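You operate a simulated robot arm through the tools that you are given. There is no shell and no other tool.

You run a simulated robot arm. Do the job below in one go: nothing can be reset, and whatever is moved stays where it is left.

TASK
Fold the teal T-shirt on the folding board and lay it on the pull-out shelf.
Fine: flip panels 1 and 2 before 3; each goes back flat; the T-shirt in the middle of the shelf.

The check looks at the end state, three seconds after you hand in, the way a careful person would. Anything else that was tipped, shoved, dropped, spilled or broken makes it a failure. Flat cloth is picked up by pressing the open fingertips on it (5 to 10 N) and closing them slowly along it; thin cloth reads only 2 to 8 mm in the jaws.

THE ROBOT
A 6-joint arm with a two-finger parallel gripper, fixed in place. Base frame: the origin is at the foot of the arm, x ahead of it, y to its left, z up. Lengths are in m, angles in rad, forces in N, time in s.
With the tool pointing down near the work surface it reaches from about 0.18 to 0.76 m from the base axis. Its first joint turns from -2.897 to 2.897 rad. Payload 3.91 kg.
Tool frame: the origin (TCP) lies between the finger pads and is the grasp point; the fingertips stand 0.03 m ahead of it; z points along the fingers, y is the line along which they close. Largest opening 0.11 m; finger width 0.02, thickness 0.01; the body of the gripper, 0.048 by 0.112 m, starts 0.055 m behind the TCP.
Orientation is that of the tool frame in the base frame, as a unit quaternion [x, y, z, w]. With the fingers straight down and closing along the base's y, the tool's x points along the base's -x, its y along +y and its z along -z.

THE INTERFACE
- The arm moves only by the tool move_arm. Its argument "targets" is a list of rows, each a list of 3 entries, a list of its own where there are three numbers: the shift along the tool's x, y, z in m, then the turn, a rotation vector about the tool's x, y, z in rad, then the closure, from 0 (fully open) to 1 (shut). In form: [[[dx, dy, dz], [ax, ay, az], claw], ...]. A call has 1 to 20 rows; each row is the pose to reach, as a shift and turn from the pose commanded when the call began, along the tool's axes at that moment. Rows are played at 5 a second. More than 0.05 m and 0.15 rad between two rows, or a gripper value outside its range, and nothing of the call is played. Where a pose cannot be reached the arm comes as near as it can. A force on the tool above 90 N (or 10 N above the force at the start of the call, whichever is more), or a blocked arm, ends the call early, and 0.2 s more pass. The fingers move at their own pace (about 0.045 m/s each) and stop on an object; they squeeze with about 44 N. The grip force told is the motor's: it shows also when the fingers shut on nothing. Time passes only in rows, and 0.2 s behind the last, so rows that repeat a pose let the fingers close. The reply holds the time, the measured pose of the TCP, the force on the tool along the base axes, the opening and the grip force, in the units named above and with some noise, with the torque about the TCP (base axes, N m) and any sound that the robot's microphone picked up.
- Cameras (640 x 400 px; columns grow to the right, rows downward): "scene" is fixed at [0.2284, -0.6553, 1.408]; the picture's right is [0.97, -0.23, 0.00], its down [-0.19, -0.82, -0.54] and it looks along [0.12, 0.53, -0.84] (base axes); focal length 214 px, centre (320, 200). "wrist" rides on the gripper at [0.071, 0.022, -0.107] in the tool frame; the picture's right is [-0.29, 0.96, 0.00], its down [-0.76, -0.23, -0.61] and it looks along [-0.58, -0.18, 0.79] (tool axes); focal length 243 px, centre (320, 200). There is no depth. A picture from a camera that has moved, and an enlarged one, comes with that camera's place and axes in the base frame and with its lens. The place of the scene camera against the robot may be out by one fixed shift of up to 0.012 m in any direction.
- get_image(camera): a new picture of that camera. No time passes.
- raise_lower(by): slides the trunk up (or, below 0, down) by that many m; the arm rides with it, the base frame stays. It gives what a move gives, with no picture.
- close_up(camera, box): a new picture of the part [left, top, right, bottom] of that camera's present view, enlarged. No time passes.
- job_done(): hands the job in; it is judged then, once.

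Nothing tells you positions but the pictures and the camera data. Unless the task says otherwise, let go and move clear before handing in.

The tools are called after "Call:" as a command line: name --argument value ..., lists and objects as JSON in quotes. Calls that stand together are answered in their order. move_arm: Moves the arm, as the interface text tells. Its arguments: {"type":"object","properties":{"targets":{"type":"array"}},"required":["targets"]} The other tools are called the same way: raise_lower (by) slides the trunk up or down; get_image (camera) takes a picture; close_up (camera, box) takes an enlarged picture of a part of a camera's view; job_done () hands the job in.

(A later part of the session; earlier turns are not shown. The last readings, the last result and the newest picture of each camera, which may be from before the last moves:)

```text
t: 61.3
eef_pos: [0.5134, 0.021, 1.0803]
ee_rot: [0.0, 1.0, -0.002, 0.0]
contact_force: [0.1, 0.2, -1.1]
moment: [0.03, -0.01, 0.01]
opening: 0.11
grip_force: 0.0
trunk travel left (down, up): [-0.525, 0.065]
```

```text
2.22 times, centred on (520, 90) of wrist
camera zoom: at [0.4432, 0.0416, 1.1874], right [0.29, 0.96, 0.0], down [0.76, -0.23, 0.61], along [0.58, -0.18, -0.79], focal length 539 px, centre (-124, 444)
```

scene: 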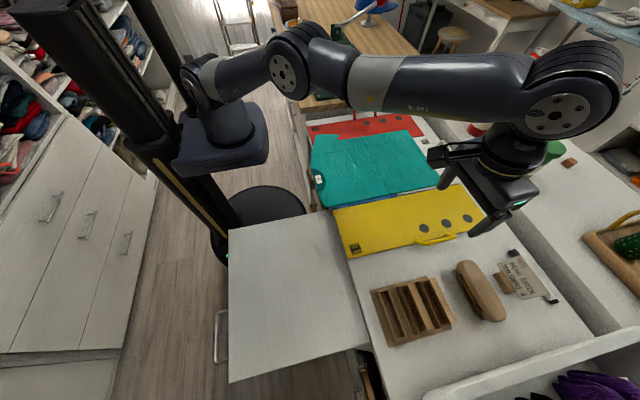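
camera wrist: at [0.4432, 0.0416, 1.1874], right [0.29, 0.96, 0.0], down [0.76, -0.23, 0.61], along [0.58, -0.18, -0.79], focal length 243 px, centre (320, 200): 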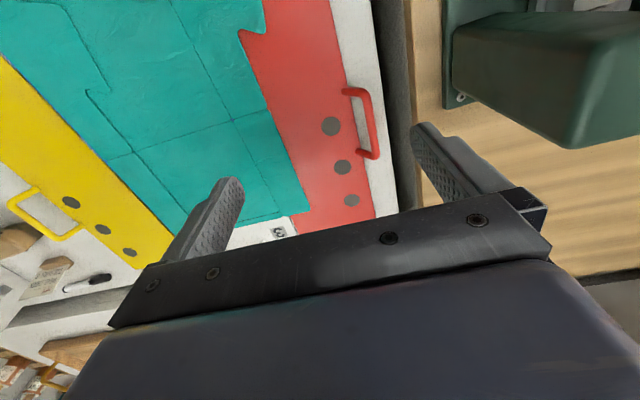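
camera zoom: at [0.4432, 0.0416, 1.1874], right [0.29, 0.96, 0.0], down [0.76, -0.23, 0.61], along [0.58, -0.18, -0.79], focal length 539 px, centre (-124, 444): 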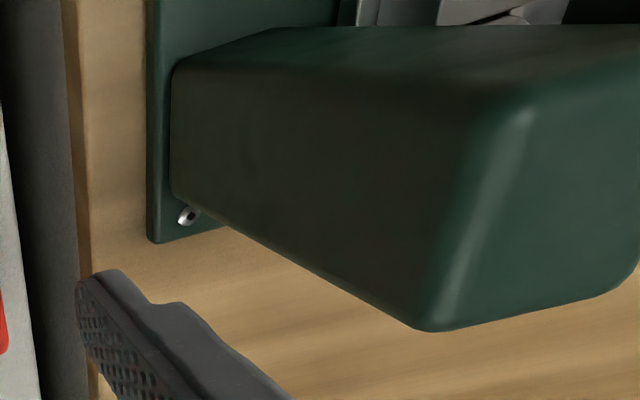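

The press column stands at about y ≥ 0.165 (x ≈ 0.50–0.56), so I'll lean the gripper body away from it by 0.2 rad while reaching for the red bar. Moving to a pre-grasp point above it and re-measuring.

Call:
move_arm --targets '[[[-0.013, 0.006, 0.028], [-0.04, 0, 0], 0.3], [[-0.026, 0.014, 0.058], [-0.08, 0, 0], 0.5], [[-0.039, 0.022, 0.088], [-0.12, 0, 0], 0.6], [[-0.052, 0.031, 0.118], [-0.16, 0, 0], 0.6], [[-0.0636, 0.0396, 0.1485], [-0.2, 0, 0], 0.6], [[-0.0636, 0.0396, 0.1485], [-0.2, 0, 0], 0.6]]'

Call:
get_image --camera "wrist"

Call:
close_up --camera "wrist" --box '[220, 60, 420, 220]'

Call:
close_up --camera "scene" --box '[270, 0, 470, 150]'

```text
t: 62.7
eef_pos: [0.5765, 0.0622, 0.9271]
ee_rot: [-0.001, 0.995, 0.099, -0.001]
contact_force: [0.6, 0.4, -0.2]
moment: [0.02, 0.01, 0.0]
opening: 0.0442
grip_force: 0.1
trunk travel left (down, up): [-0.525, 0.065]
```

```text
taken
camera wrist: at [0.5057, 0.0603, 1.0361], right [0.29, 0.94, 0.19], down [0.76, -0.35, 0.55], along [0.58, -0.01, -0.81], focal length 243 px, centre (320, 200)
```

wrist: 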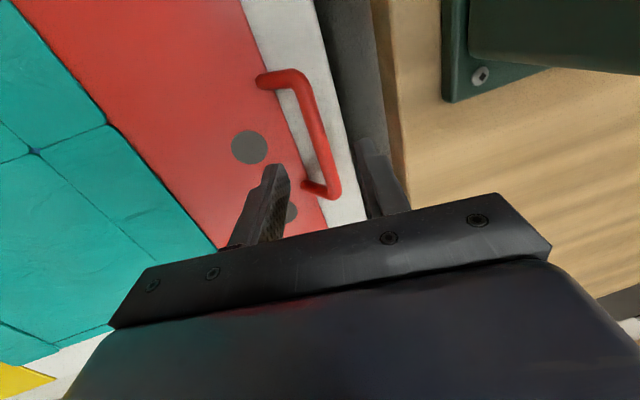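

```text
2.50 times, centred on (320, 140) of wrist
camera zoom: at [0.5057, 0.0603, 1.0361], right [0.29, 0.94, 0.19], down [0.76, -0.35, 0.55], along [0.58, -0.01, -0.81], focal length 606 px, centre (320, 350)
```

zoom: 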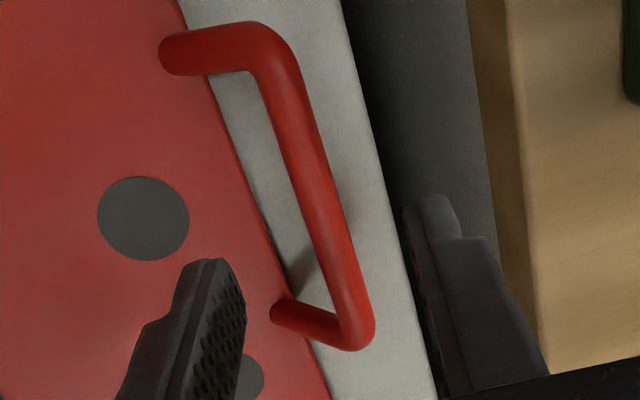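

```text
2.67 times, centred on (370, 75) of scene
camera zoom: at [0.2284, -0.6553, 1.408], right [0.97, -0.23, 0.0], down [-0.19, -0.82, -0.54], along [0.12, 0.53, -0.84], focal length 572 px, centre (187, 533)
```

zoom: 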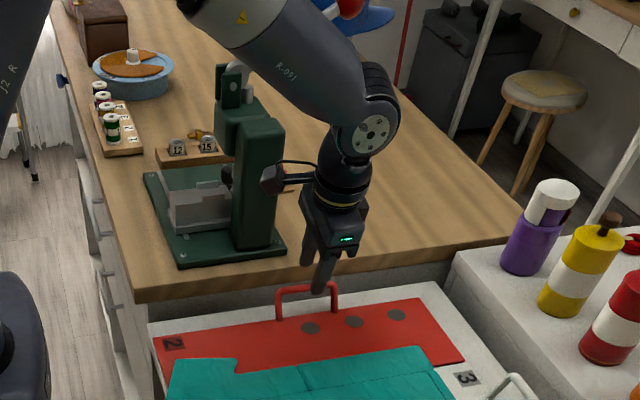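

The gripper axis points right at the bar (y ≈ 0.072, z ≈ 0.875) and clears the press. Advancing along the tool axis and closing on the bar.

Call:
move_arm --targets '[[[0, 0, 0.008], [0, 0, 0], 0.78], [[0, 0, 0.016], [0, 0, 0], 0.78], [[0, 0, 0.026], [0, 0, 0], 0.78], [[0, 0, 0.037], [0, 0, 0], 0.78], [[0, 0, 0.037], [0, 0, 0], 0.78]]'

Call:
close_up --camera "wrist" --box '[220, 60, 420, 220]'

```text
t: 63.9
eef_pos: [0.5766, 0.0696, 0.8923]
ee_rot: [-0.001, 0.995, 0.1, 0.001]
contact_force: [-0.8, 0.3, 0.2]
moment: [-0.01, 0.01, -0.02]
opening: 0.0242
grip_force: 0.0
trunk travel left (down, up): [-0.525, 0.065]
```

```text
2.50 times, centred on (320, 140) of wrist
camera zoom: at [0.5055, 0.0675, 1.0013], right [0.29, 0.94, 0.19], down [0.76, -0.35, 0.55], along [0.58, -0.02, -0.81], focal length 606 px, centre (320, 350)
```

zoom: 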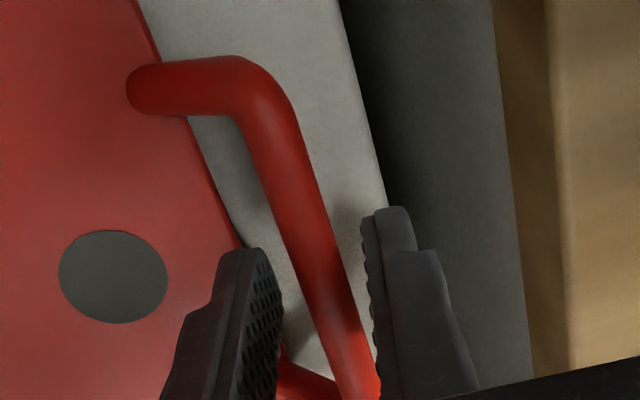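

Call:
move_arm --targets '[[[0, 0, 0], [0, 0, 0], 0.85], [[0, 0, 0], [0, 0, 0], 0.92], [[0, 0, 0], [0, 0, 0], 1], [[0, 0, 0], [0, 0, 0], 1], [[0, 0, 0], [0, 0, 0], 1]]'

Call:
close_up --camera "wrist" --box '[220, 60, 420, 220]'

```text
t: 65.1
eef_pos: [0.5764, 0.0689, 0.8929]
ee_rot: [-0.001, 0.995, 0.099, 0.0]
contact_force: [1.0, 12.2, 3.2]
moment: [0.17, 0.11, -0.03]
opening: 0.0105
grip_force: 45.6
trunk travel left (down, up): [-0.525, 0.065]
```

```text
2.50 times, centred on (320, 140) of wrist
camera zoom: at [0.5053, 0.0689, 1.0015], right [0.29, 0.94, 0.19], down [0.76, -0.34, 0.55], along [0.58, -0.02, -0.81], focal length 606 px, centre (320, 350)
```

zoom: 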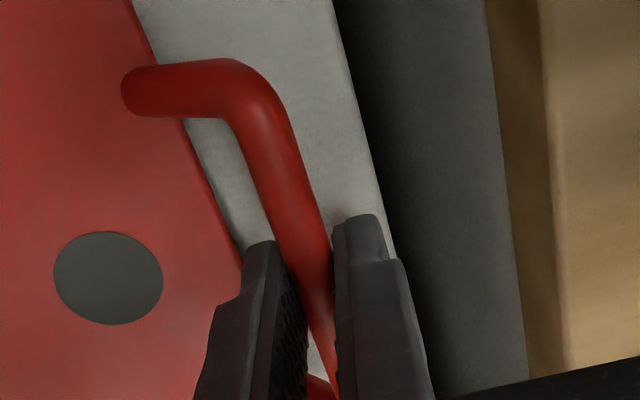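

Red bar gripped (10.5 mm). Lifting panel 2 along its mirrored arc, first 30°.

Call:
move_arm --targets '[[[0, 0, -0.0148], [0, 0, 0], 1], [[0, -0.0018, -0.0334], [0, 0, 0], 1], [[0, -0.0056, -0.0515], [0, 0, 0], 1], [[0, -0.0111, -0.0693], [0, 0, 0], 1], [[0, -0.0213, -0.0918], [0, 0, 0], 1]]'

Call:
get_image --camera "scene"

```text
t: 66.3
eef_pos: [0.5758, 0.0285, 0.9786]
ee_rot: [0.0, 0.995, 0.099, -0.002]
contact_force: [1.2, -7.8, -8.9]
moment: [-0.08, -0.88, -0.22]
opening: 0.0107
grip_force: 44.6
trunk travel left (down, up): [-0.525, 0.065]
```

```text
taken
```

scene: 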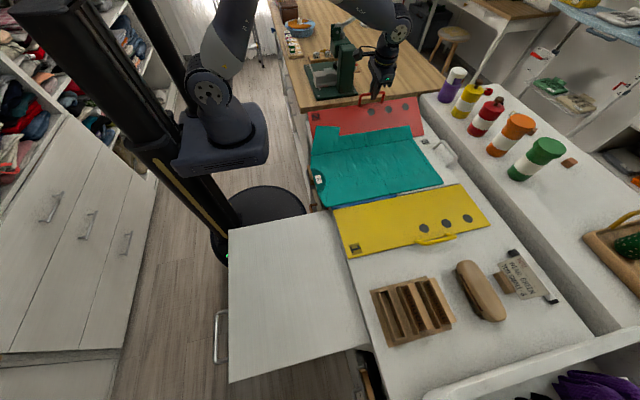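

Call:
move_arm --targets '[[[0, -0.0134, -0.0208], [0, 0, 0], 1], [[0, -0.0295, -0.0396], [0, 0, 0], 1], [[0, -0.0481, -0.0561], [0, 0, 0], 1], [[0, -0.0688, -0.0698], [0, 0, 0], 1], [[0, -0.0911, -0.0804], [0, 0, 0], 1], [[0, -0.1146, -0.0878], [0, 0, 0], 1]]'

Call:
get_image --camera "scene"

```text
t: 67.7
eef_pos: [0.5768, -0.098, 1.0424]
ee_rot: [0.0, 0.995, 0.1, -0.003]
contact_force: [-5.0, -0.2, -35.4]
moment: [-0.18, 0.15, -0.01]
opening: 0.0109
grip_force: 45.0
trunk travel left (down, up): [-0.525, 0.065]
```

```text
taken
```

scene: 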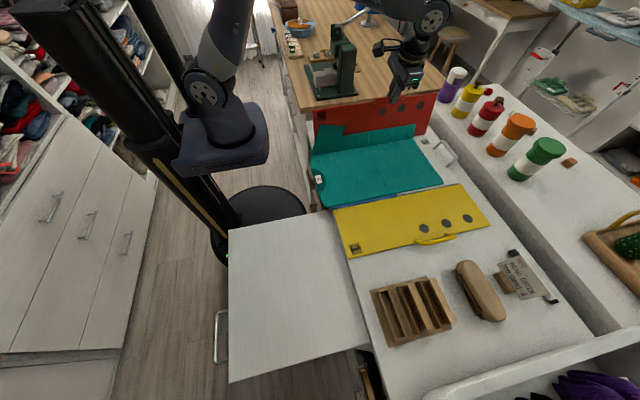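

Nearly vertical; a slight inward correction is needed (35 N downward pull). Continuing over the top with a tighter radius.

Call:
move_arm --targets '[[[0, -0.0144, -0.0006], [0, 0, 0], 1], [[0, -0.0288, -0.0024], [0, 0, 0], 1], [[0, -0.0413, -0.0028], [0, 0, 0], 1], [[0, -0.0538, -0.0031], [0, 0, 0], 1], [[0, -0.0663, -0.0018], [0, 0, 0], 1], [[0, -0.0787, -0.0002], [0, 0, 0], 1]]'

Call:
get_image --camera "scene"

Call:
get_image --camera "wrist"

```text
t: 69.1
eef_pos: [0.5759, -0.1758, 1.0292]
ee_rot: [-0.002, 0.995, 0.099, 0.001]
contact_force: [-13.2, 0.9, -4.8]
moment: [0.05, 0.01, -0.06]
opening: 0.0106
grip_force: 44.6
trunk travel left (down, up): [-0.525, 0.065]
```

```text
taken
```

scene: 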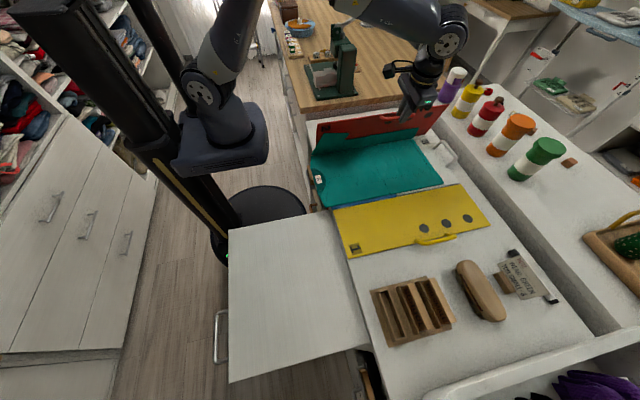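

```text
taken
camera wrist: at [0.5057, -0.1766, 1.1382], right [0.29, 0.94, 0.19], down [0.76, -0.35, 0.55], along [0.58, -0.02, -0.81], focal length 243 px, centre (320, 200)
```

wrist: 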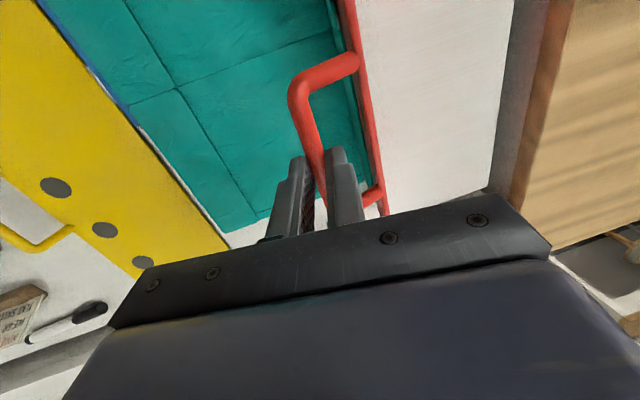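

Call:
move_arm --targets '[[[0, -0.0185, 0.0048], [0, 0, 0], 1], [[0, -0.0364, 0.0112], [0, 0, 0], 1], [[0, -0.0534, 0.0194], [0, 0, 0], 1]]'

Call:
get_image --camera "wrist"

Call:
get_image --camera "scene"

```text
t: 69.9
eef_pos: [0.5765, -0.2221, 1.0004]
ee_rot: [0.0, 0.995, 0.099, 0.001]
contact_force: [-6.4, 1.7, -3.1]
moment: [0.08, 0.4, 0.04]
opening: 0.0106
grip_force: 45.1
trunk travel left (down, up): [-0.525, 0.065]
```

```text
taken
camera wrist: at [0.5059, -0.2235, 1.1091], right [0.29, 0.94, 0.19], down [0.76, -0.35, 0.55], along [0.58, -0.02, -0.81], focal length 243 px, centre (320, 200)
```

wrist: 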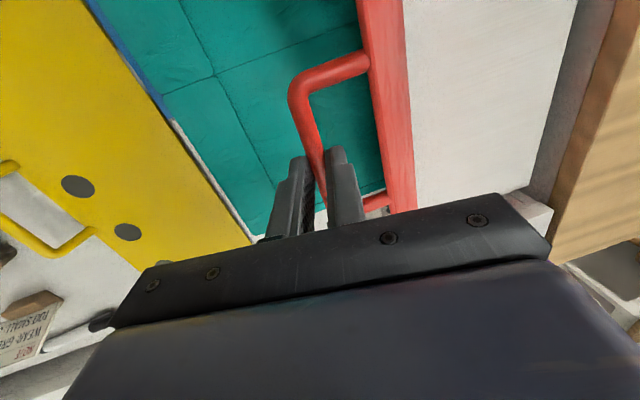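

```text
taken
```

scene: 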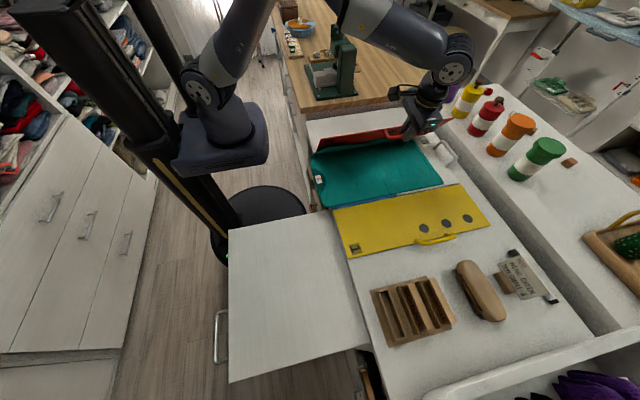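

Call:
move_arm --targets '[[[0, -0.0041, 0.0023], [0, 0, 0], 1], [[0, -0.0082, 0.0047], [0, 0, 0], 1], [[0, -0.0122, 0.0073], [0, 0, 0], 1], [[0, -0.0122, 0.0073], [0, 0, 0], 1], [[0, -0.0122, 0.0073], [0, 0, 0], 1]]'

Call:
close_up --camera "wrist" --box '[60, 0, 500, 230]'

Call:
close_up --camera "scene" --box '[300, 100, 480, 220]'

```text
t: 71.1
eef_pos: [0.5779, -0.2348, 0.987]
ee_rot: [-0.001, 0.995, 0.099, 0.001]
contact_force: [-3.6, 5.7, -5.2]
moment: [0.12, -0.64, -0.13]
opening: 0.0103
grip_force: 45.2
trunk travel left (down, up): [-0.525, 0.065]
```

```text
1.45 times, centred on (280, 115) of wrist
camera zoom: at [0.506, -0.2353, 1.0979], right [0.29, 0.94, 0.19], down [0.76, -0.35, 0.55], along [0.58, -0.02, -0.81], focal length 353 px, centre (378, 324)
```

zoom: 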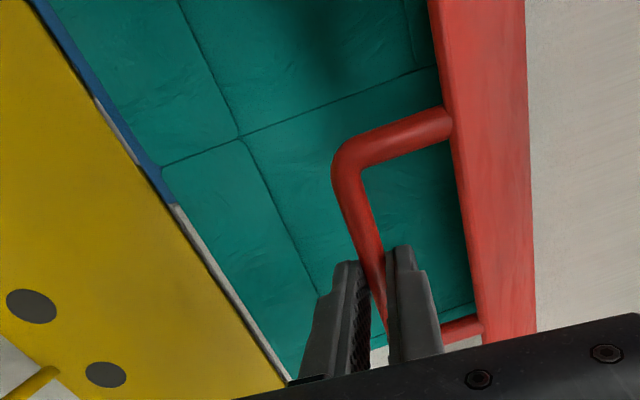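

```text
3.33 times, centred on (390, 160) of scene
camera zoom: at [0.2284, -0.6553, 1.408], right [0.97, -0.23, 0.0], down [-0.19, -0.82, -0.54], along [0.12, 0.53, -0.84], focal length 715 px, centre (87, 333)
```

zoom: 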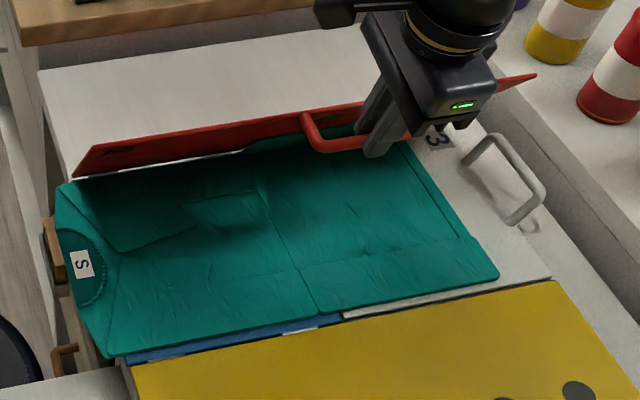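

The second sleeve has folded onto the body. Bringing panel 2 back up over vertical.

Call:
move_arm --targets '[[[0, 0.009, -0.0056], [0, 0, 0], 1], [[0, 0.018, -0.0112], [0, 0, 0], 1], [[0, 0.0413, -0.0209], [0, 0, 0], 1], [[0, 0.0657, -0.0273], [0, 0, 0], 1], [[0, 0.0908, -0.0301], [0, 0, 0], 1], [[0, 0.1161, -0.0295], [0, 0, 0], 1], [[0, 0.141, -0.0253], [0, 0, 0], 1], [[0, 0.165, -0.0178], [0, 0, 0], 1], [[0, 0.1878, -0.0068], [0, 0, 0], 1]]'

Call:
get_image --camera "scene"

```text
t: 73.1
eef_pos: [0.5762, -0.0521, 1.035]
ee_rot: [-0.001, 0.995, 0.1, 0.003]
contact_force: [4.9, 13.0, 36.1]
moment: [0.39, 0.32, 0.01]
opening: 0.0103
grip_force: 45.3
trunk travel left (down, up): [-0.525, 0.065]
```

```text
taken
```

scene: 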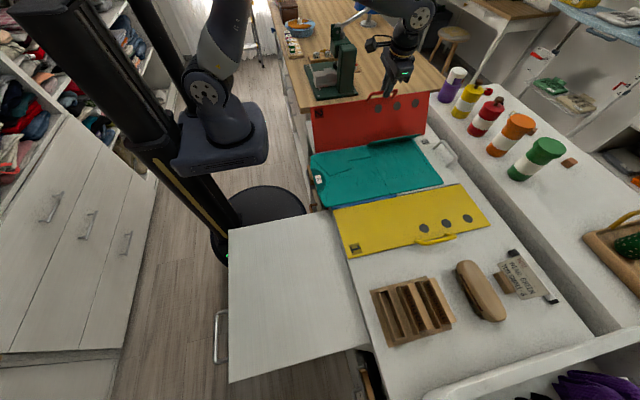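

Call:
close_up --camera "scene" --box '[300, 100, 480, 220]'

Call:
close_up --camera "wrist" --box '[0, 0, 440, 230]'

```text
3.33 times, centred on (390, 160) of scene
camera zoom: at [0.2284, -0.6553, 1.408], right [0.97, -0.23, 0.0], down [-0.19, -0.82, -0.54], along [0.12, 0.53, -0.84], focal length 715 px, centre (87, 333)
```

zoom: 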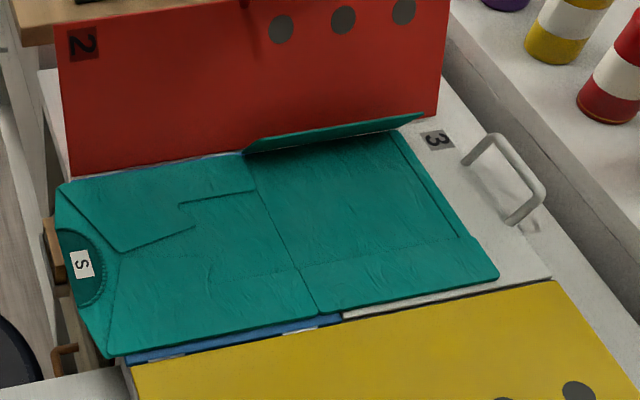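

```text
1.45 times, centred on (220, 115) of wrist
camera zoom: at [0.5053, -0.0525, 1.1431], right [0.29, 0.94, 0.19], down [0.76, -0.35, 0.55], along [0.59, -0.01, -0.81], focal length 353 px, centre (466, 324)
```

zoom: 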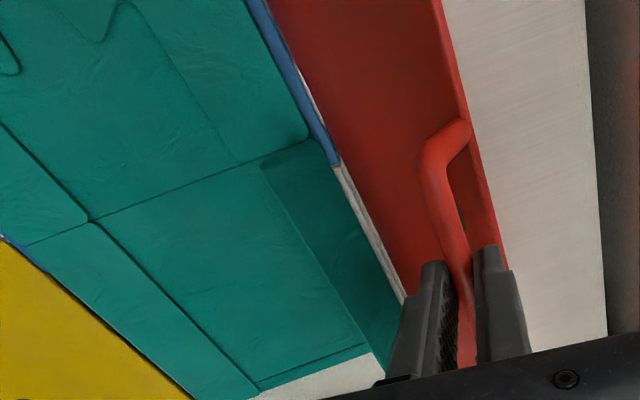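

The sleeve part is down, but the lower side strip on the red side is still leaning up. I'll hold still for a second or two to see whether it settles onto the body.

Call:
move_arm --targets '[[[0, 0.0025, -0.003], [0, 0, 0], 1], [[0, 0.0025, -0.003], [0, 0, 0], 1], [[0, 0.0025, -0.003], [0, 0, 0], 1], [[0, 0.0025, -0.003], [0, 0, 0], 1], [[0, 0.0025, -0.003], [0, 0, 0], 1], [[0, 0.0025, -0.003], [0, 0, 0], 1], [[0, 0.0025, -0.003], [0, 0, 0], 1], [[0, 0.0025, -0.003], [0, 0, 0], 1]]'

Call:
close_up --camera "scene" --box '[300, 100, 480, 220]'

Call:
close_up --camera "wrist" --box '[0, 0, 440, 230]'

```text
t: 74.9
eef_pos: [0.5772, -0.0519, 1.0342]
ee_rot: [-0.001, 0.995, 0.099, -0.001]
contact_force: [-4.8, -3.2, -8.1]
moment: [-0.12, -0.26, -0.04]
opening: 0.0105
grip_force: 44.9
trunk travel left (down, up): [-0.525, 0.065]
```

```text
3.33 times, centred on (390, 160) of scene
camera zoom: at [0.2284, -0.6553, 1.408], right [0.97, -0.23, 0.0], down [-0.19, -0.82, -0.54], along [0.12, 0.53, -0.84], focal length 715 px, centre (87, 333)
```

zoom: 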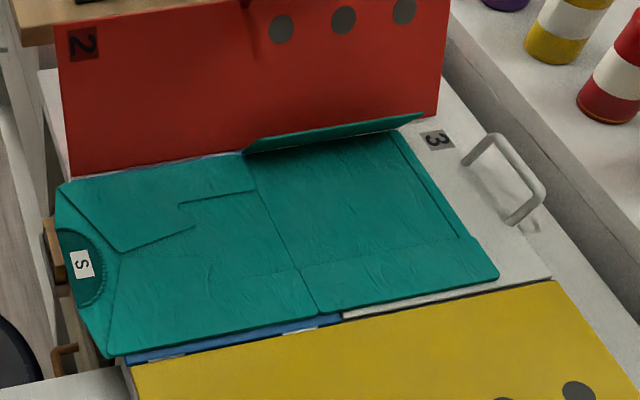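

```text
1.45 times, centred on (220, 115) of wrist
camera zoom: at [0.5063, -0.0529, 1.1437], right [0.29, 0.94, 0.19], down [0.76, -0.35, 0.55], along [0.58, -0.02, -0.82], focal length 353 px, centre (466, 324)
```

zoom: 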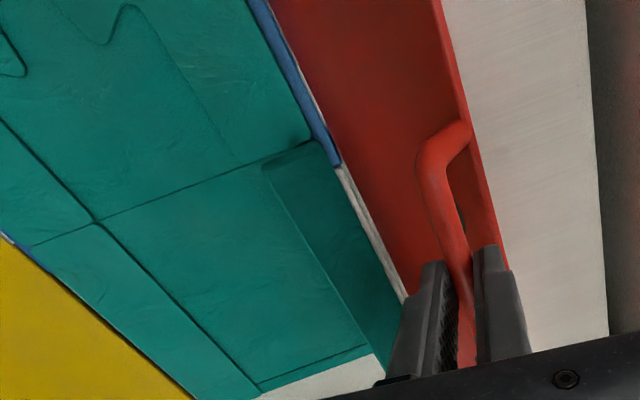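

The strip stays put at roughly 135°, so panel 2 must go all the way to its stop as panel 1 did. I'll flip it over again to the stop and hold it there.

Call:
move_arm --targets '[[[0, -0.023, -0.0103], [0, 0, 0], 1], [[0, -0.0472, -0.0179], [0, 0, 0], 1], [[0, -0.0721, -0.0221], [0, 0, 0], 1], [[0, -0.0974, -0.0227], [0, 0, 0], 1], [[0, -0.1226, -0.0199], [0, 0, 0], 1], [[0, -0.1471, -0.0135], [0, 0, 0], 1], [[0, -0.1706, -0.0038], [0, 0, 0], 1], [[0, -0.187, 0.0054], [0, 0, 0], 1], [[0, -0.1928, 0.0095], [0, 0, 0], 1], [[0, -0.1987, 0.0136], [0, 0, 0], 1], [[0, -0.1987, 0.0136], [0, 0, 0], 1], [[0, -0.1987, 0.0136], [0, 0, 0], 1], [[0, -0.1987, 0.0136], [0, 0, 0], 1], [[0, -0.1987, 0.0136], [0, 0, 0], 1], [[0, -0.1987, 0.0136], [0, 0, 0], 1]]'

Call:
close_up --camera "scene" --box '[300, 100, 480, 220]'

Call:
close_up --camera "wrist" --box '[60, 0, 500, 230]'

```text
t: 78.1
eef_pos: [0.5765, -0.2399, 0.9839]
ee_rot: [0.0, 0.995, 0.1, -0.001]
contact_force: [-14.2, 14.0, -14.1]
moment: [0.3, 0.47, 0.06]
opening: 0.0105
grip_force: 45.1
trunk travel left (down, up): [-0.525, 0.065]
```

```text
3.33 times, centred on (390, 160) of scene
camera zoom: at [0.2284, -0.6553, 1.408], right [0.97, -0.23, 0.0], down [-0.19, -0.82, -0.54], along [0.12, 0.53, -0.84], focal length 715 px, centre (87, 333)
```

zoom: 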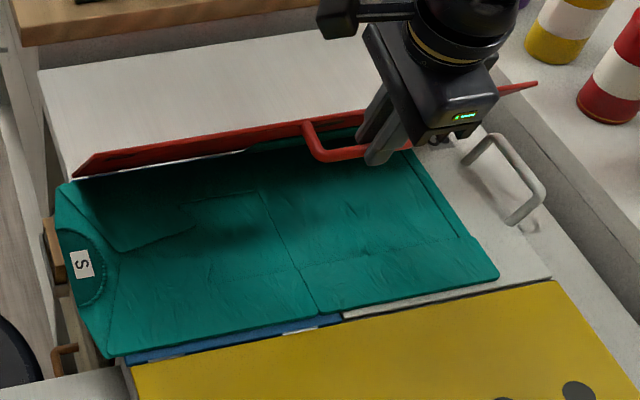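

```text
1.45 times, centred on (280, 115) of wrist
camera zoom: at [0.5065, -0.2412, 1.0938], right [0.29, 0.94, 0.19], down [0.76, -0.35, 0.55], along [0.58, -0.01, -0.81], focal length 353 px, centre (378, 324)
```

zoom: 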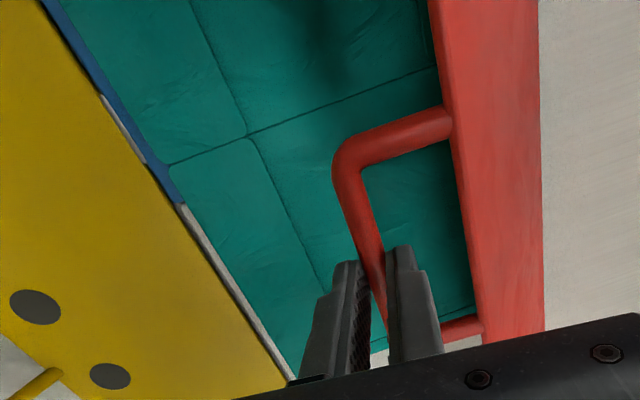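

Call:
move_arm --targets '[[[0, -0.0017, 0.0057], [0, 0, 0], 1], [[0, -0.0052, 0.0087], [0, 0, 0], 1], [[0, -0.0088, 0.0117], [0, 0, 0], 1], [[0, -0.0088, 0.0117], [0, 0, 0], 1], [[0, -0.0088, 0.0117], [0, 0, 0], 1], [[0, -0.0088, 0.0117], [0, 0, 0], 1]]'

Call:
close_up --camera "scene" --box '[300, 100, 480, 220]'

Call:
close_up --camera "wrist" --box '[60, 0, 500, 230]'

```text
t: 79.5
eef_pos: [0.5776, -0.2385, 0.9718]
ee_rot: [-0.001, 0.995, 0.104, 0.0]
contact_force: [2.7, 52.0, -7.9]
moment: [0.3, -0.55, -0.26]
opening: 0.0108
grip_force: 45.5
trunk travel left (down, up): [-0.525, 0.065]
```

```text
3.33 times, centred on (390, 160) of scene
camera zoom: at [0.2284, -0.6553, 1.408], right [0.97, -0.23, 0.0], down [-0.19, -0.82, -0.54], along [0.12, 0.53, -0.84], focal length 715 px, centre (87, 333)
```

zoom: 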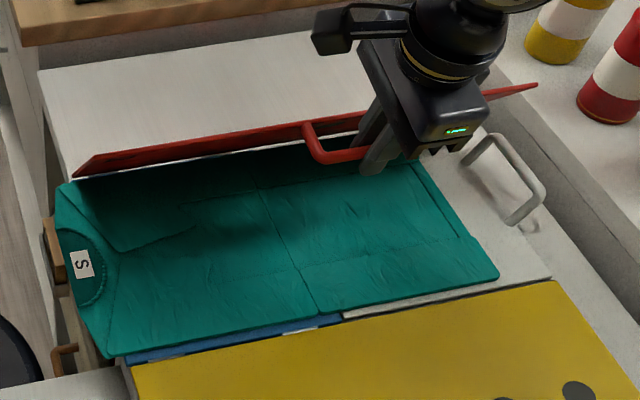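

```text
1.45 times, centred on (280, 115) of wrist
camera zoom: at [0.5066, -0.2409, 1.0801], right [0.29, 0.94, 0.2], down [0.76, -0.35, 0.55], along [0.58, -0.01, -0.81], focal length 353 px, centre (378, 324)
```

zoom: 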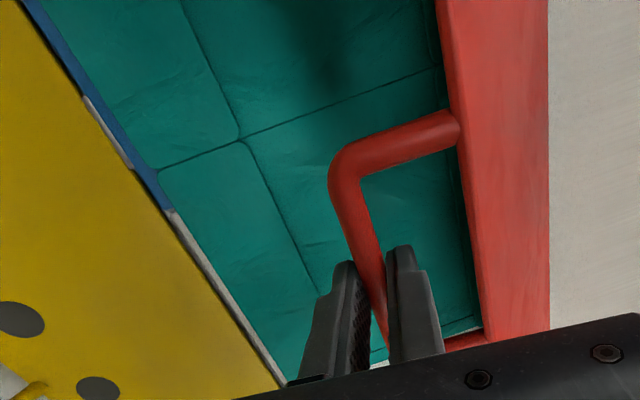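

At the stop now (52 N reaction), and the strip has dropped onto the body. Relaxing and bringing panel 2 back, checking midway.

Call:
move_arm --targets '[[[0, 0.011, -0.0045], [0, 0, 0], 1], [[0, 0.0225, -0.0091], [0, 0, 0], 1], [[0, 0.0388, -0.0184], [0, 0, 0], 1], [[0, 0.062, -0.028], [0, 0, 0], 1], [[0, 0.0863, -0.0343], [0, 0, 0], 1], [[0, 0.1114, -0.0372], [0, 0, 0], 1]]'

Call:
close_up --camera "scene" --box '[300, 100, 480, 220]'

```text
t: 80.9
eef_pos: [0.5777, -0.149, 1.0298]
ee_rot: [0.001, 0.995, 0.098, 0.005]
contact_force: [12.3, -4.7, 21.8]
moment: [0.02, 0.3, 0.06]
opening: 0.0105
grip_force: 45.6
trunk travel left (down, up): [-0.525, 0.065]
```

```text
3.33 times, centred on (390, 160) of scene
camera zoom: at [0.2284, -0.6553, 1.408], right [0.97, -0.23, 0.0], down [-0.19, -0.82, -0.54], along [0.12, 0.53, -0.84], focal length 715 px, centre (87, 333)
```

zoom: 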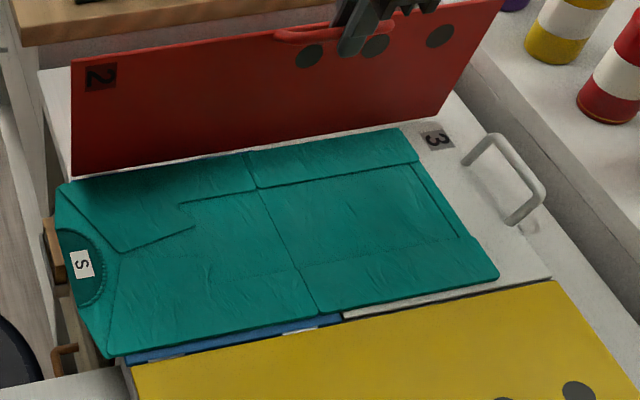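

Both sides are now folded in properly. Continuing to lower panel 2.

Call:
move_arm --targets '[[[0, 0.0255, -0.0033], [0, 0, 0], 1], [[0, 0.0507, 0.0009], [0, 0, 0], 1], [[0, 0.0753, 0.0086], [0, 0, 0], 1], [[0, 0.0985, 0.0197], [0, 0, 0], 1], [[0, 0.1198, 0.0338], [0, 0, 0], 1], [[0, 0.1391, 0.0509], [0, 0, 0], 1]]'

Call:
get_image --camera "scene"

```text
t: 82.3
eef_pos: [0.5753, -0.0033, 1.0065]
ee_rot: [-0.001, 0.995, 0.099, -0.002]
contact_force: [3.0, -3.6, -7.1]
moment: [-0.15, 0.12, 0.08]
opening: 0.0106
grip_force: 45.2
trunk travel left (down, up): [-0.525, 0.065]
```

```text
taken
```

scene: 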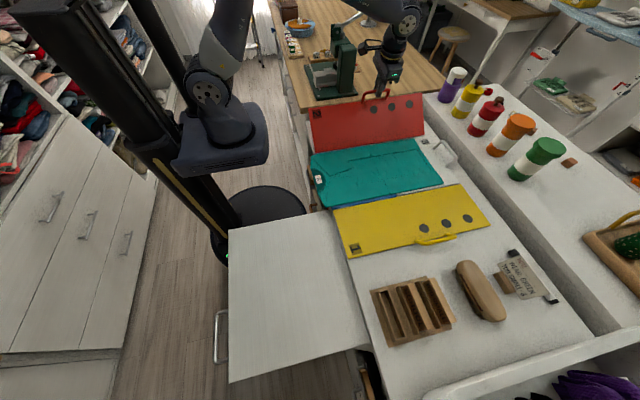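

Call:
move_arm --targets '[[[0, 0.0159, 0.0201], [0, 0, 0], 1], [[0, 0.0297, 0.0416], [0, 0, 0], 1], [[0, 0.0403, 0.0648], [0, 0, 0], 1], [[0, 0.0475, 0.0893], [0, 0, 0], 1], [[0, 0.0506, 0.1082], [0, 0, 0], 1], [[0, 0.0517, 0.1209], [0, 0, 0], 1]]'

Call:
close_up --camera "wrist" --box '[220, 60, 420, 220]'

Call:
get_image --camera "scene"

```text
t: 83.7
eef_pos: [0.5765, 0.0686, 0.9007]
ee_rot: [0.0, 0.995, 0.1, 0.003]
contact_force: [1.5, -39.0, 19.1]
moment: [-0.77, 0.67, 0.08]
opening: 0.0103
grip_force: 45.0
trunk travel left (down, up): [-0.525, 0.065]
```

```text
2.50 times, centred on (320, 140) of wrist
camera zoom: at [0.5048, 0.0677, 1.0086], right [0.29, 0.94, 0.19], down [0.76, -0.35, 0.55], along [0.59, -0.02, -0.81], focal length 606 px, centre (320, 350)
```

zoom: 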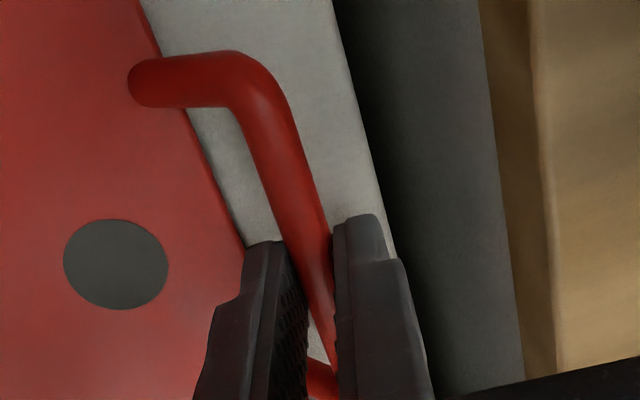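

```text
taken
```

scene: 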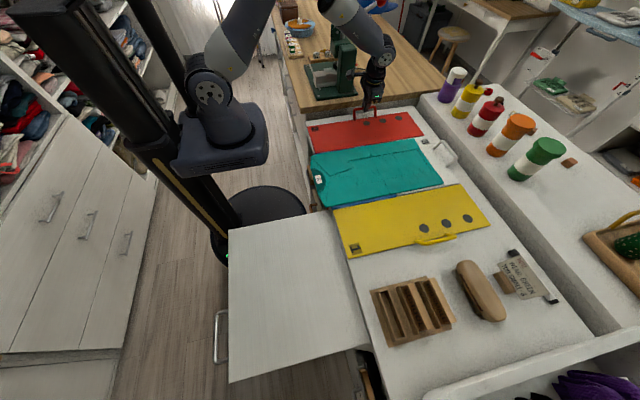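

Almost flat; easing inward and down the last few millimetres.

Call:
move_arm --targets '[[[0, -0.003, 0.002], [0, 0, 0], 1], [[0, -0.0059, 0.0065], [0, 0, 0], 1], [[0, -0.0059, 0.0065], [0, 0, 0], 1]]'

Call:
close_up --camera "scene" --box '[300, 90, 480, 220]'

```text
t: 84.5
eef_pos: [0.5758, 0.0687, 0.8934]
ee_rot: [-0.001, 0.995, 0.101, 0.003]
contact_force: [0.2, -4.9, 34.8]
moment: [0.02, 0.04, -0.05]
opening: 0.0104
grip_force: 45.2
trunk travel left (down, up): [-0.525, 0.065]
```

```text
3.08 times, centred on (390, 155) of scene
camera zoom: at [0.2284, -0.6553, 1.408], right [0.97, -0.23, 0.0], down [-0.19, -0.82, -0.54], along [0.12, 0.53, -0.84], focal length 660 px, centre (105, 338)
```

zoom: 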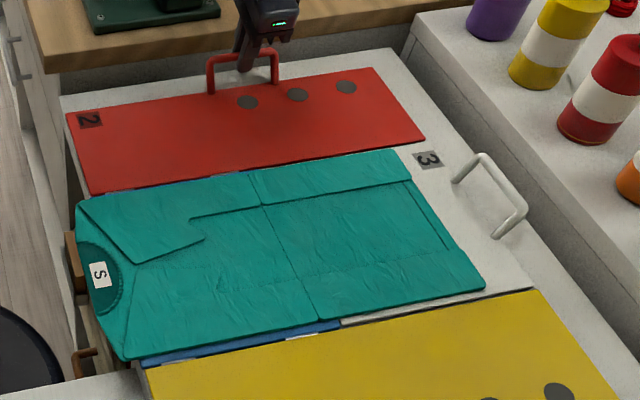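

Panel 2 is flat (resting on the counter, 35 N upward). Releasing and withdrawing.

Call:
move_arm --targets '[[[0, 0, -0.002], [0, 0, 0], 1], [[0, 0, -0.002], [0, 0, 0], 0.85], [[0, 0, -0.002], [0, 0, 0], 0.78], [[0, 0, -0.002], [0, 0, 0], 0.78], [[0, 0, -0.02], [0, 0, 0], 0.78], [[0, 0, -0.05], [0, 0, 0], 0.78], [[0, 0, -0.09], [0, 0, 0], 0.78], [[0, 0, -0.13], [0.1, 0, 0], 0.78], [[0, 0, -0.17], [0.2, 0, 0], 0.78]]'

Call:
get_image --camera "wrist"

Call:
close_up --camera "scene" --box '[300, 90, 520, 270]'

```text
t: 86.5
eef_pos: [0.5784, 0.0397, 1.0575]
ee_rot: [0.0, 1.0, -0.001, 0.0]
contact_force: [0.1, 0.4, -0.1]
moment: [-0.01, 0.02, 0.01]
opening: 0.024
grip_force: 0.1
trunk travel left (down, up): [-0.525, 0.065]
```

```text
taken
camera wrist: at [0.5064, 0.0597, 1.1641], right [0.29, 0.96, 0.0], down [0.76, -0.23, 0.61], along [0.58, -0.18, -0.79], focal length 243 px, centre (320, 200)
```

wrist: 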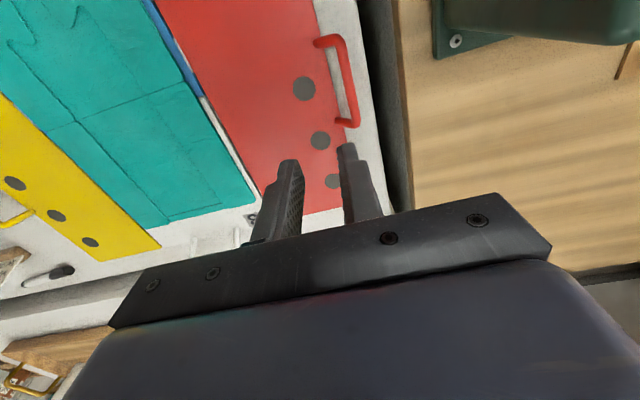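

```text
2.22 times, centred on (410, 180) of scene
camera zoom: at [0.2284, -0.6553, 1.408], right [0.97, -0.23, 0.0], down [-0.19, -0.82, -0.54], along [0.12, 0.53, -0.84], focal length 477 px, centre (120, 244)
```

zoom: 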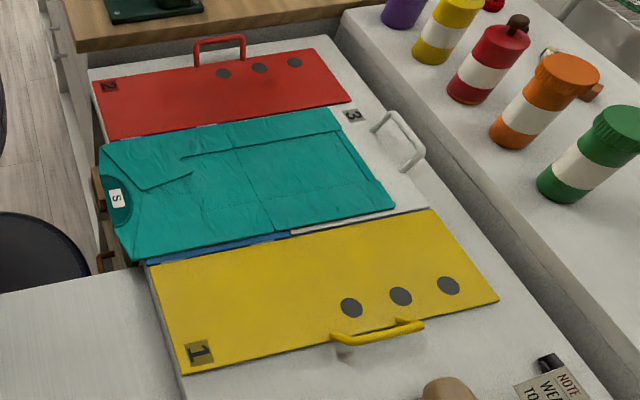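

Both side panels are flat and the sides are folded in. Now for panel 3: I'll move above its white handle, turning the gripper to close along x, with the fingers open for a clear view.

Call:
move_arm --targets '[[[-0.006, -0.02, -0.01], [0, 0, 0.13], 0.5], [[-0.012, -0.04, -0.02], [0, 0, 0.26], 0.3], [[-0.018, -0.06, -0.03], [0, 0, 0.39], 0], [[-0.025, -0.08, -0.03], [0, 0, 0.52], 0], [[-0.032, -0.1, -0.03], [0, 0, 0.65], 0], [[-0.039, -0.12, -0.03], [0, 0, 0.78], 0], [[-0.046, -0.14, -0.03], [0, 0, 0.91], 0], [[-0.053, -0.16, -0.03], [0, 0, 1.04], 0], [[-0.06, -0.18, -0.03], [0, 0, 1.17], 0], [[-0.067, -0.2, -0.03], [0, 0, 1.3], 0], [[-0.074, -0.22, -0.03], [0, 0, 1.43], 0], [[-0.08, -0.24, -0.03], [0, 0, 1.571], 0]]'

Call:
get_image --camera "wrist"

Call:
close_up --camera "wrist" --box '[340, 0, 580, 160]'

Call:
get_image --camera "scene"

```text
t: 89.1
eef_pos: [0.6571, -0.2047, 1.089]
ee_rot: [0.708, 0.707, 0.0, 0.0]
contact_force: [0.1, -0.7, 0.8]
moment: [0.05, -0.03, 0.03]
opening: 0.1103
grip_force: 0.0
trunk travel left (down, up): [-0.525, 0.065]
```

```text
taken
camera wrist: at [0.6789, -0.1349, 1.1958], right [0.96, -0.29, 0.0], down [-0.23, -0.76, 0.61], along [-0.18, -0.58, -0.79], focal length 243 px, centre (320, 200)
```

wrist: 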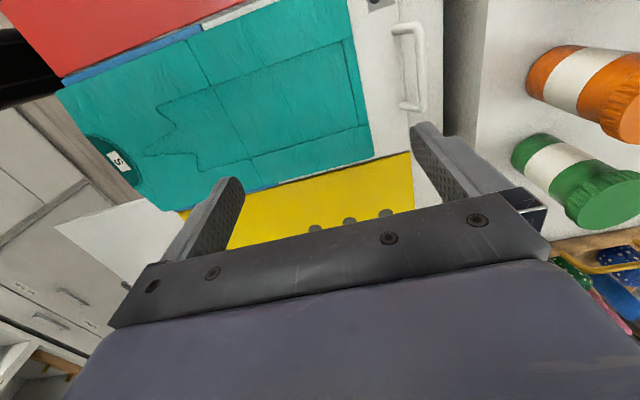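

```text
2.50 times, centred on (460, 80) of wrist
camera zoom: at [0.6789, -0.1349, 1.1958], right [0.96, -0.29, 0.0], down [-0.23, -0.76, 0.61], along [-0.18, -0.58, -0.79], focal length 606 px, centre (-30, 500)
```

zoom: 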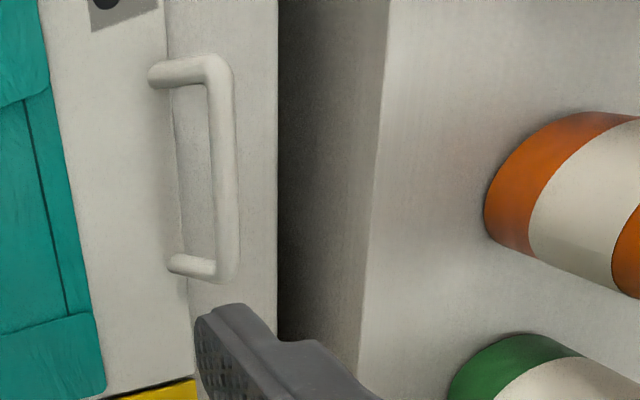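

```text
taken
```

scene: 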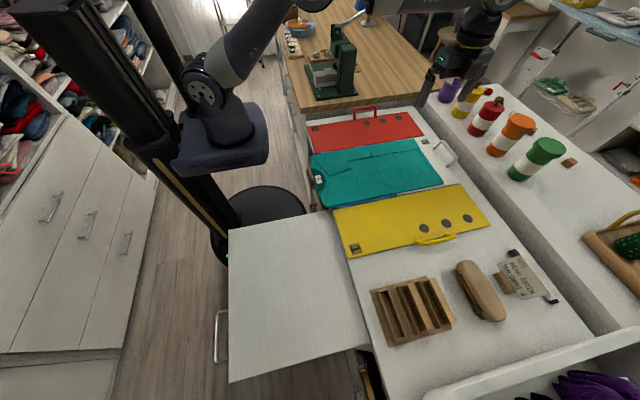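

Handle 3's bar is at x ≈ 0.779, y from -0.267 to -0.175, z ≈ 0.873, with the transverse hinge near x ≈ 0.521. I'll tilt the tool outward 0.4 rad to gain reach and go to a pre-grasp point 6 cm short of the bar.

Call:
move_arm --targets '[[[-0.003, 0.018, 0.03], [-0.08, 0, 0], 0.3], [[-0.006, 0.038, 0.06], [-0.16, 0, 0], 0.5], [[-0.01, 0.058, 0.092], [-0.24, 0, 0], 0.6], [[-0.0135, 0.078, 0.126], [-0.32, 0, 0], 0.6], [[-0.0168, 0.0986, 0.1607], [-0.4, 0, 0], 0.6], [[-0.0168, 0.0986, 0.1607], [-0.4, 0, 0], 0.6]]'

Call:
get_image --camera "wrist"

Call:
close_up --camera "wrist" --box '[220, 40, 420, 200]'

```text
t: 90.5
eef_pos: [0.7553, -0.2215, 0.925]
ee_rot: [0.693, 0.693, 0.14, 0.141]
contact_force: [0.7, 0.2, -0.1]
moment: [0.01, 0.01, -0.04]
opening: 0.0439
grip_force: 0.1
trunk travel left (down, up): [-0.525, 0.065]
```

```text
taken
camera wrist: at [0.7336, -0.1523, 1.0324], right [0.88, -0.29, 0.37], down [-0.45, -0.76, 0.47], along [0.15, -0.58, -0.8], focal length 243 px, centre (320, 200)
```

wrist: 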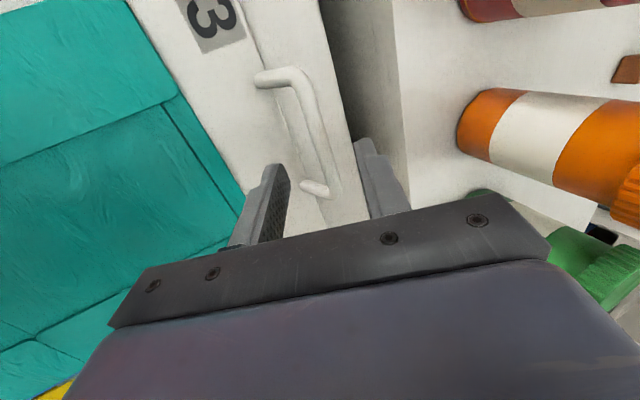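

```text
2.50 times, centred on (320, 120) of wrist
camera zoom: at [0.7336, -0.1523, 1.0324], right [0.88, -0.29, 0.37], down [-0.45, -0.76, 0.47], along [0.15, -0.58, -0.8], focal length 606 px, centre (320, 400)
```

zoom: 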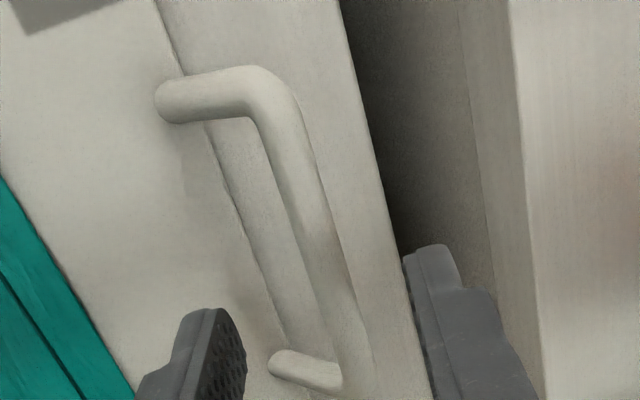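

The axis is aligned with the bar to about a millimetre. Advancing to it with a narrow opening.

Call:
move_arm --targets '[[[0, 0, 0.008], [0, 0, 0], 0.75], [[0, 0, 0.016], [0, 0, 0], 0.8], [[0, 0, 0.026], [0, 0, 0], 0.8], [[0, 0, 0.037], [0, 0, 0], 0.8], [[0, 0, 0.037], [0, 0, 0], 0.8]]'

Call:
close_up --camera "wrist" --box '[220, 60, 420, 220]'

```text
t: 91.7
eef_pos: [0.7686, -0.2224, 0.8922]
ee_rot: [0.693, 0.693, 0.14, 0.14]
contact_force: [0.4, 0.6, 0.0]
moment: [-0.05, 0.0, -0.02]
opening: 0.0221
grip_force: 0.1
trunk travel left (down, up): [-0.525, 0.065]
```

```text
2.50 times, centred on (320, 140) of wrist
camera zoom: at [0.7472, -0.1516, 0.9995], right [0.88, -0.29, 0.37], down [-0.45, -0.76, 0.47], along [0.15, -0.58, -0.8], focal length 606 px, centre (320, 350)
```

zoom: 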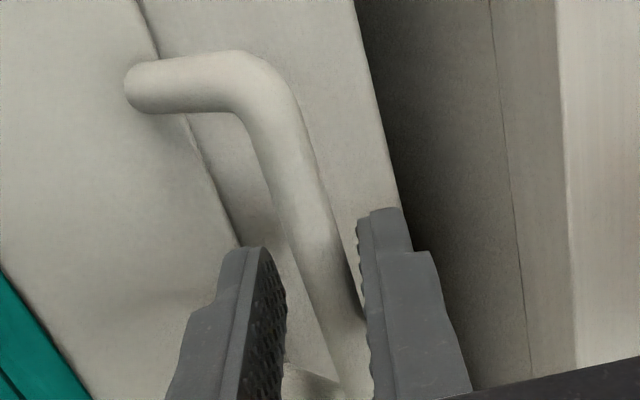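

Bar between the pads, no contact. Closing.

Call:
move_arm --targets '[[[0, 0, 0], [0, 0, 0], 0.87], [[0, 0, 0], [0, 0, 0], 0.93], [[0, 0, 0], [0, 0, 0], 1], [[0, 0, 0], [0, 0, 0], 1], [[0, 0, 0], [0, 0, 0], 1]]'

Call:
close_up --camera "wrist" --box '[220, 60, 420, 220]'

```text
t: 92.9
eef_pos: [0.7708, -0.221, 0.8948]
ee_rot: [0.692, 0.694, 0.141, 0.142]
contact_force: [23.7, -2.3, 7.2]
moment: [-0.07, -0.28, -0.1]
opening: 0.0105
grip_force: 45.1
trunk travel left (down, up): [-0.525, 0.065]
```

```text
2.50 times, centred on (320, 140) of wrist
camera zoom: at [0.7492, -0.1515, 1.0006], right [0.88, -0.29, 0.38], down [-0.45, -0.76, 0.47], along [0.15, -0.58, -0.8], focal length 606 px, centre (320, 350)
```

zoom: 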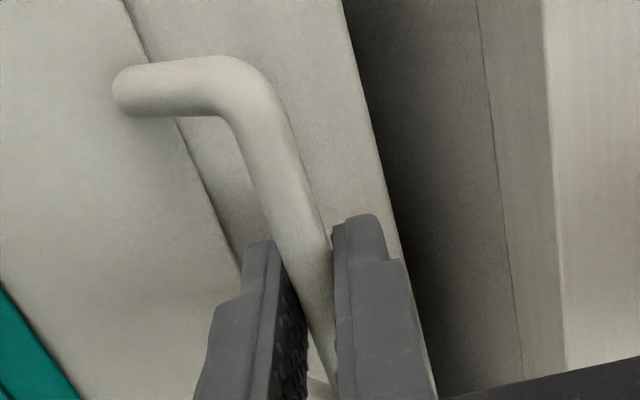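

Handle 3 gripped (10.5 mm). Lifting panel 3 about its transverse hinge, first 25°.

Call:
move_arm --targets '[[[0, 0.0055, -0.0215], [0, 0, 0], 1], [[0, 0.0093, -0.0439], [0, 0, 0], 1], [[0, 0.011, -0.0667], [0, 0, 0], 1], [[0, 0.0107, -0.0895], [0, 0, 0], 1], [[0, 0.0085, -0.1122], [0, 0, 0], 1]]'

Call:
get_image --camera "scene"

```text
t: 94.1
eef_pos: [0.728, -0.2226, 0.9983]
ee_rot: [0.694, 0.694, 0.137, 0.135]
contact_force: [-28.3, 0.2, -21.2]
moment: [-0.64, 0.49, -0.18]
opening: 0.0104
grip_force: 45.0
trunk travel left (down, up): [-0.525, 0.065]
```

```text
taken
```

scene: 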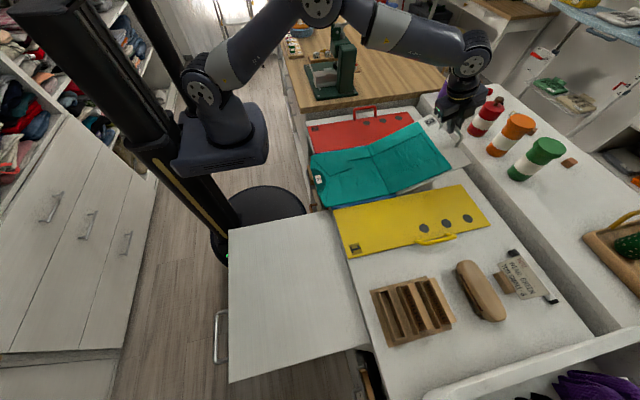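

Call:
move_arm --targets '[[[0, -0.0079, -0.0175], [0, 0, 0], 1], [[0, -0.0128, -0.033], [0, 0, 0], 1], [[0, -0.0186, -0.0481], [0, 0, 0], 1], [[0, -0.0256, -0.0631], [0, 0, 0], 1]]'

Call:
get_image --camera "scene"

```text
t: 95.1
eef_pos: [0.682, -0.2227, 1.0468]
ee_rot: [0.693, 0.694, 0.138, 0.138]
contact_force: [-20.3, -5.4, -26.6]
moment: [-0.29, 0.39, -0.06]
opening: 0.0107
grip_force: 44.9
trunk travel left (down, up): [-0.525, 0.065]
```

```text
taken
```

scene: 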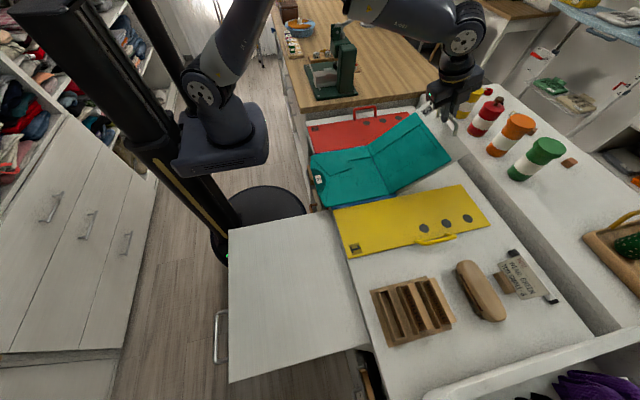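

Call:
move_arm --targets '[[[0, -0.0102, -0.0119], [0, 0, 0], 1], [[0, -0.0203, -0.0238], [0, 0, 0], 1], [[0, -0.0295, -0.0354], [0, 0, 0], 1], [[0, -0.0388, -0.0469], [0, 0, 0], 1], [[0, -0.0494, -0.0573], [0, 0, 0], 1], [[0, -0.06, -0.0676], [0, 0, 0], 1]]'

Call:
get_image --camera "scene"

```text
t: 96.5
eef_pos: [0.6051, -0.221, 1.0865]
ee_rot: [0.693, 0.693, 0.14, 0.14]
contact_force: [-4.0, -4.2, -11.8]
moment: [0.44, 0.24, 0.15]
opening: 0.0107
grip_force: 45.6
trunk travel left (down, up): [-0.525, 0.065]
```

```text
taken
```

scene: 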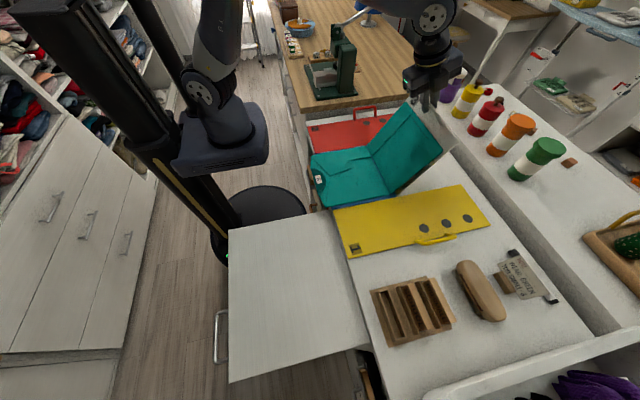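

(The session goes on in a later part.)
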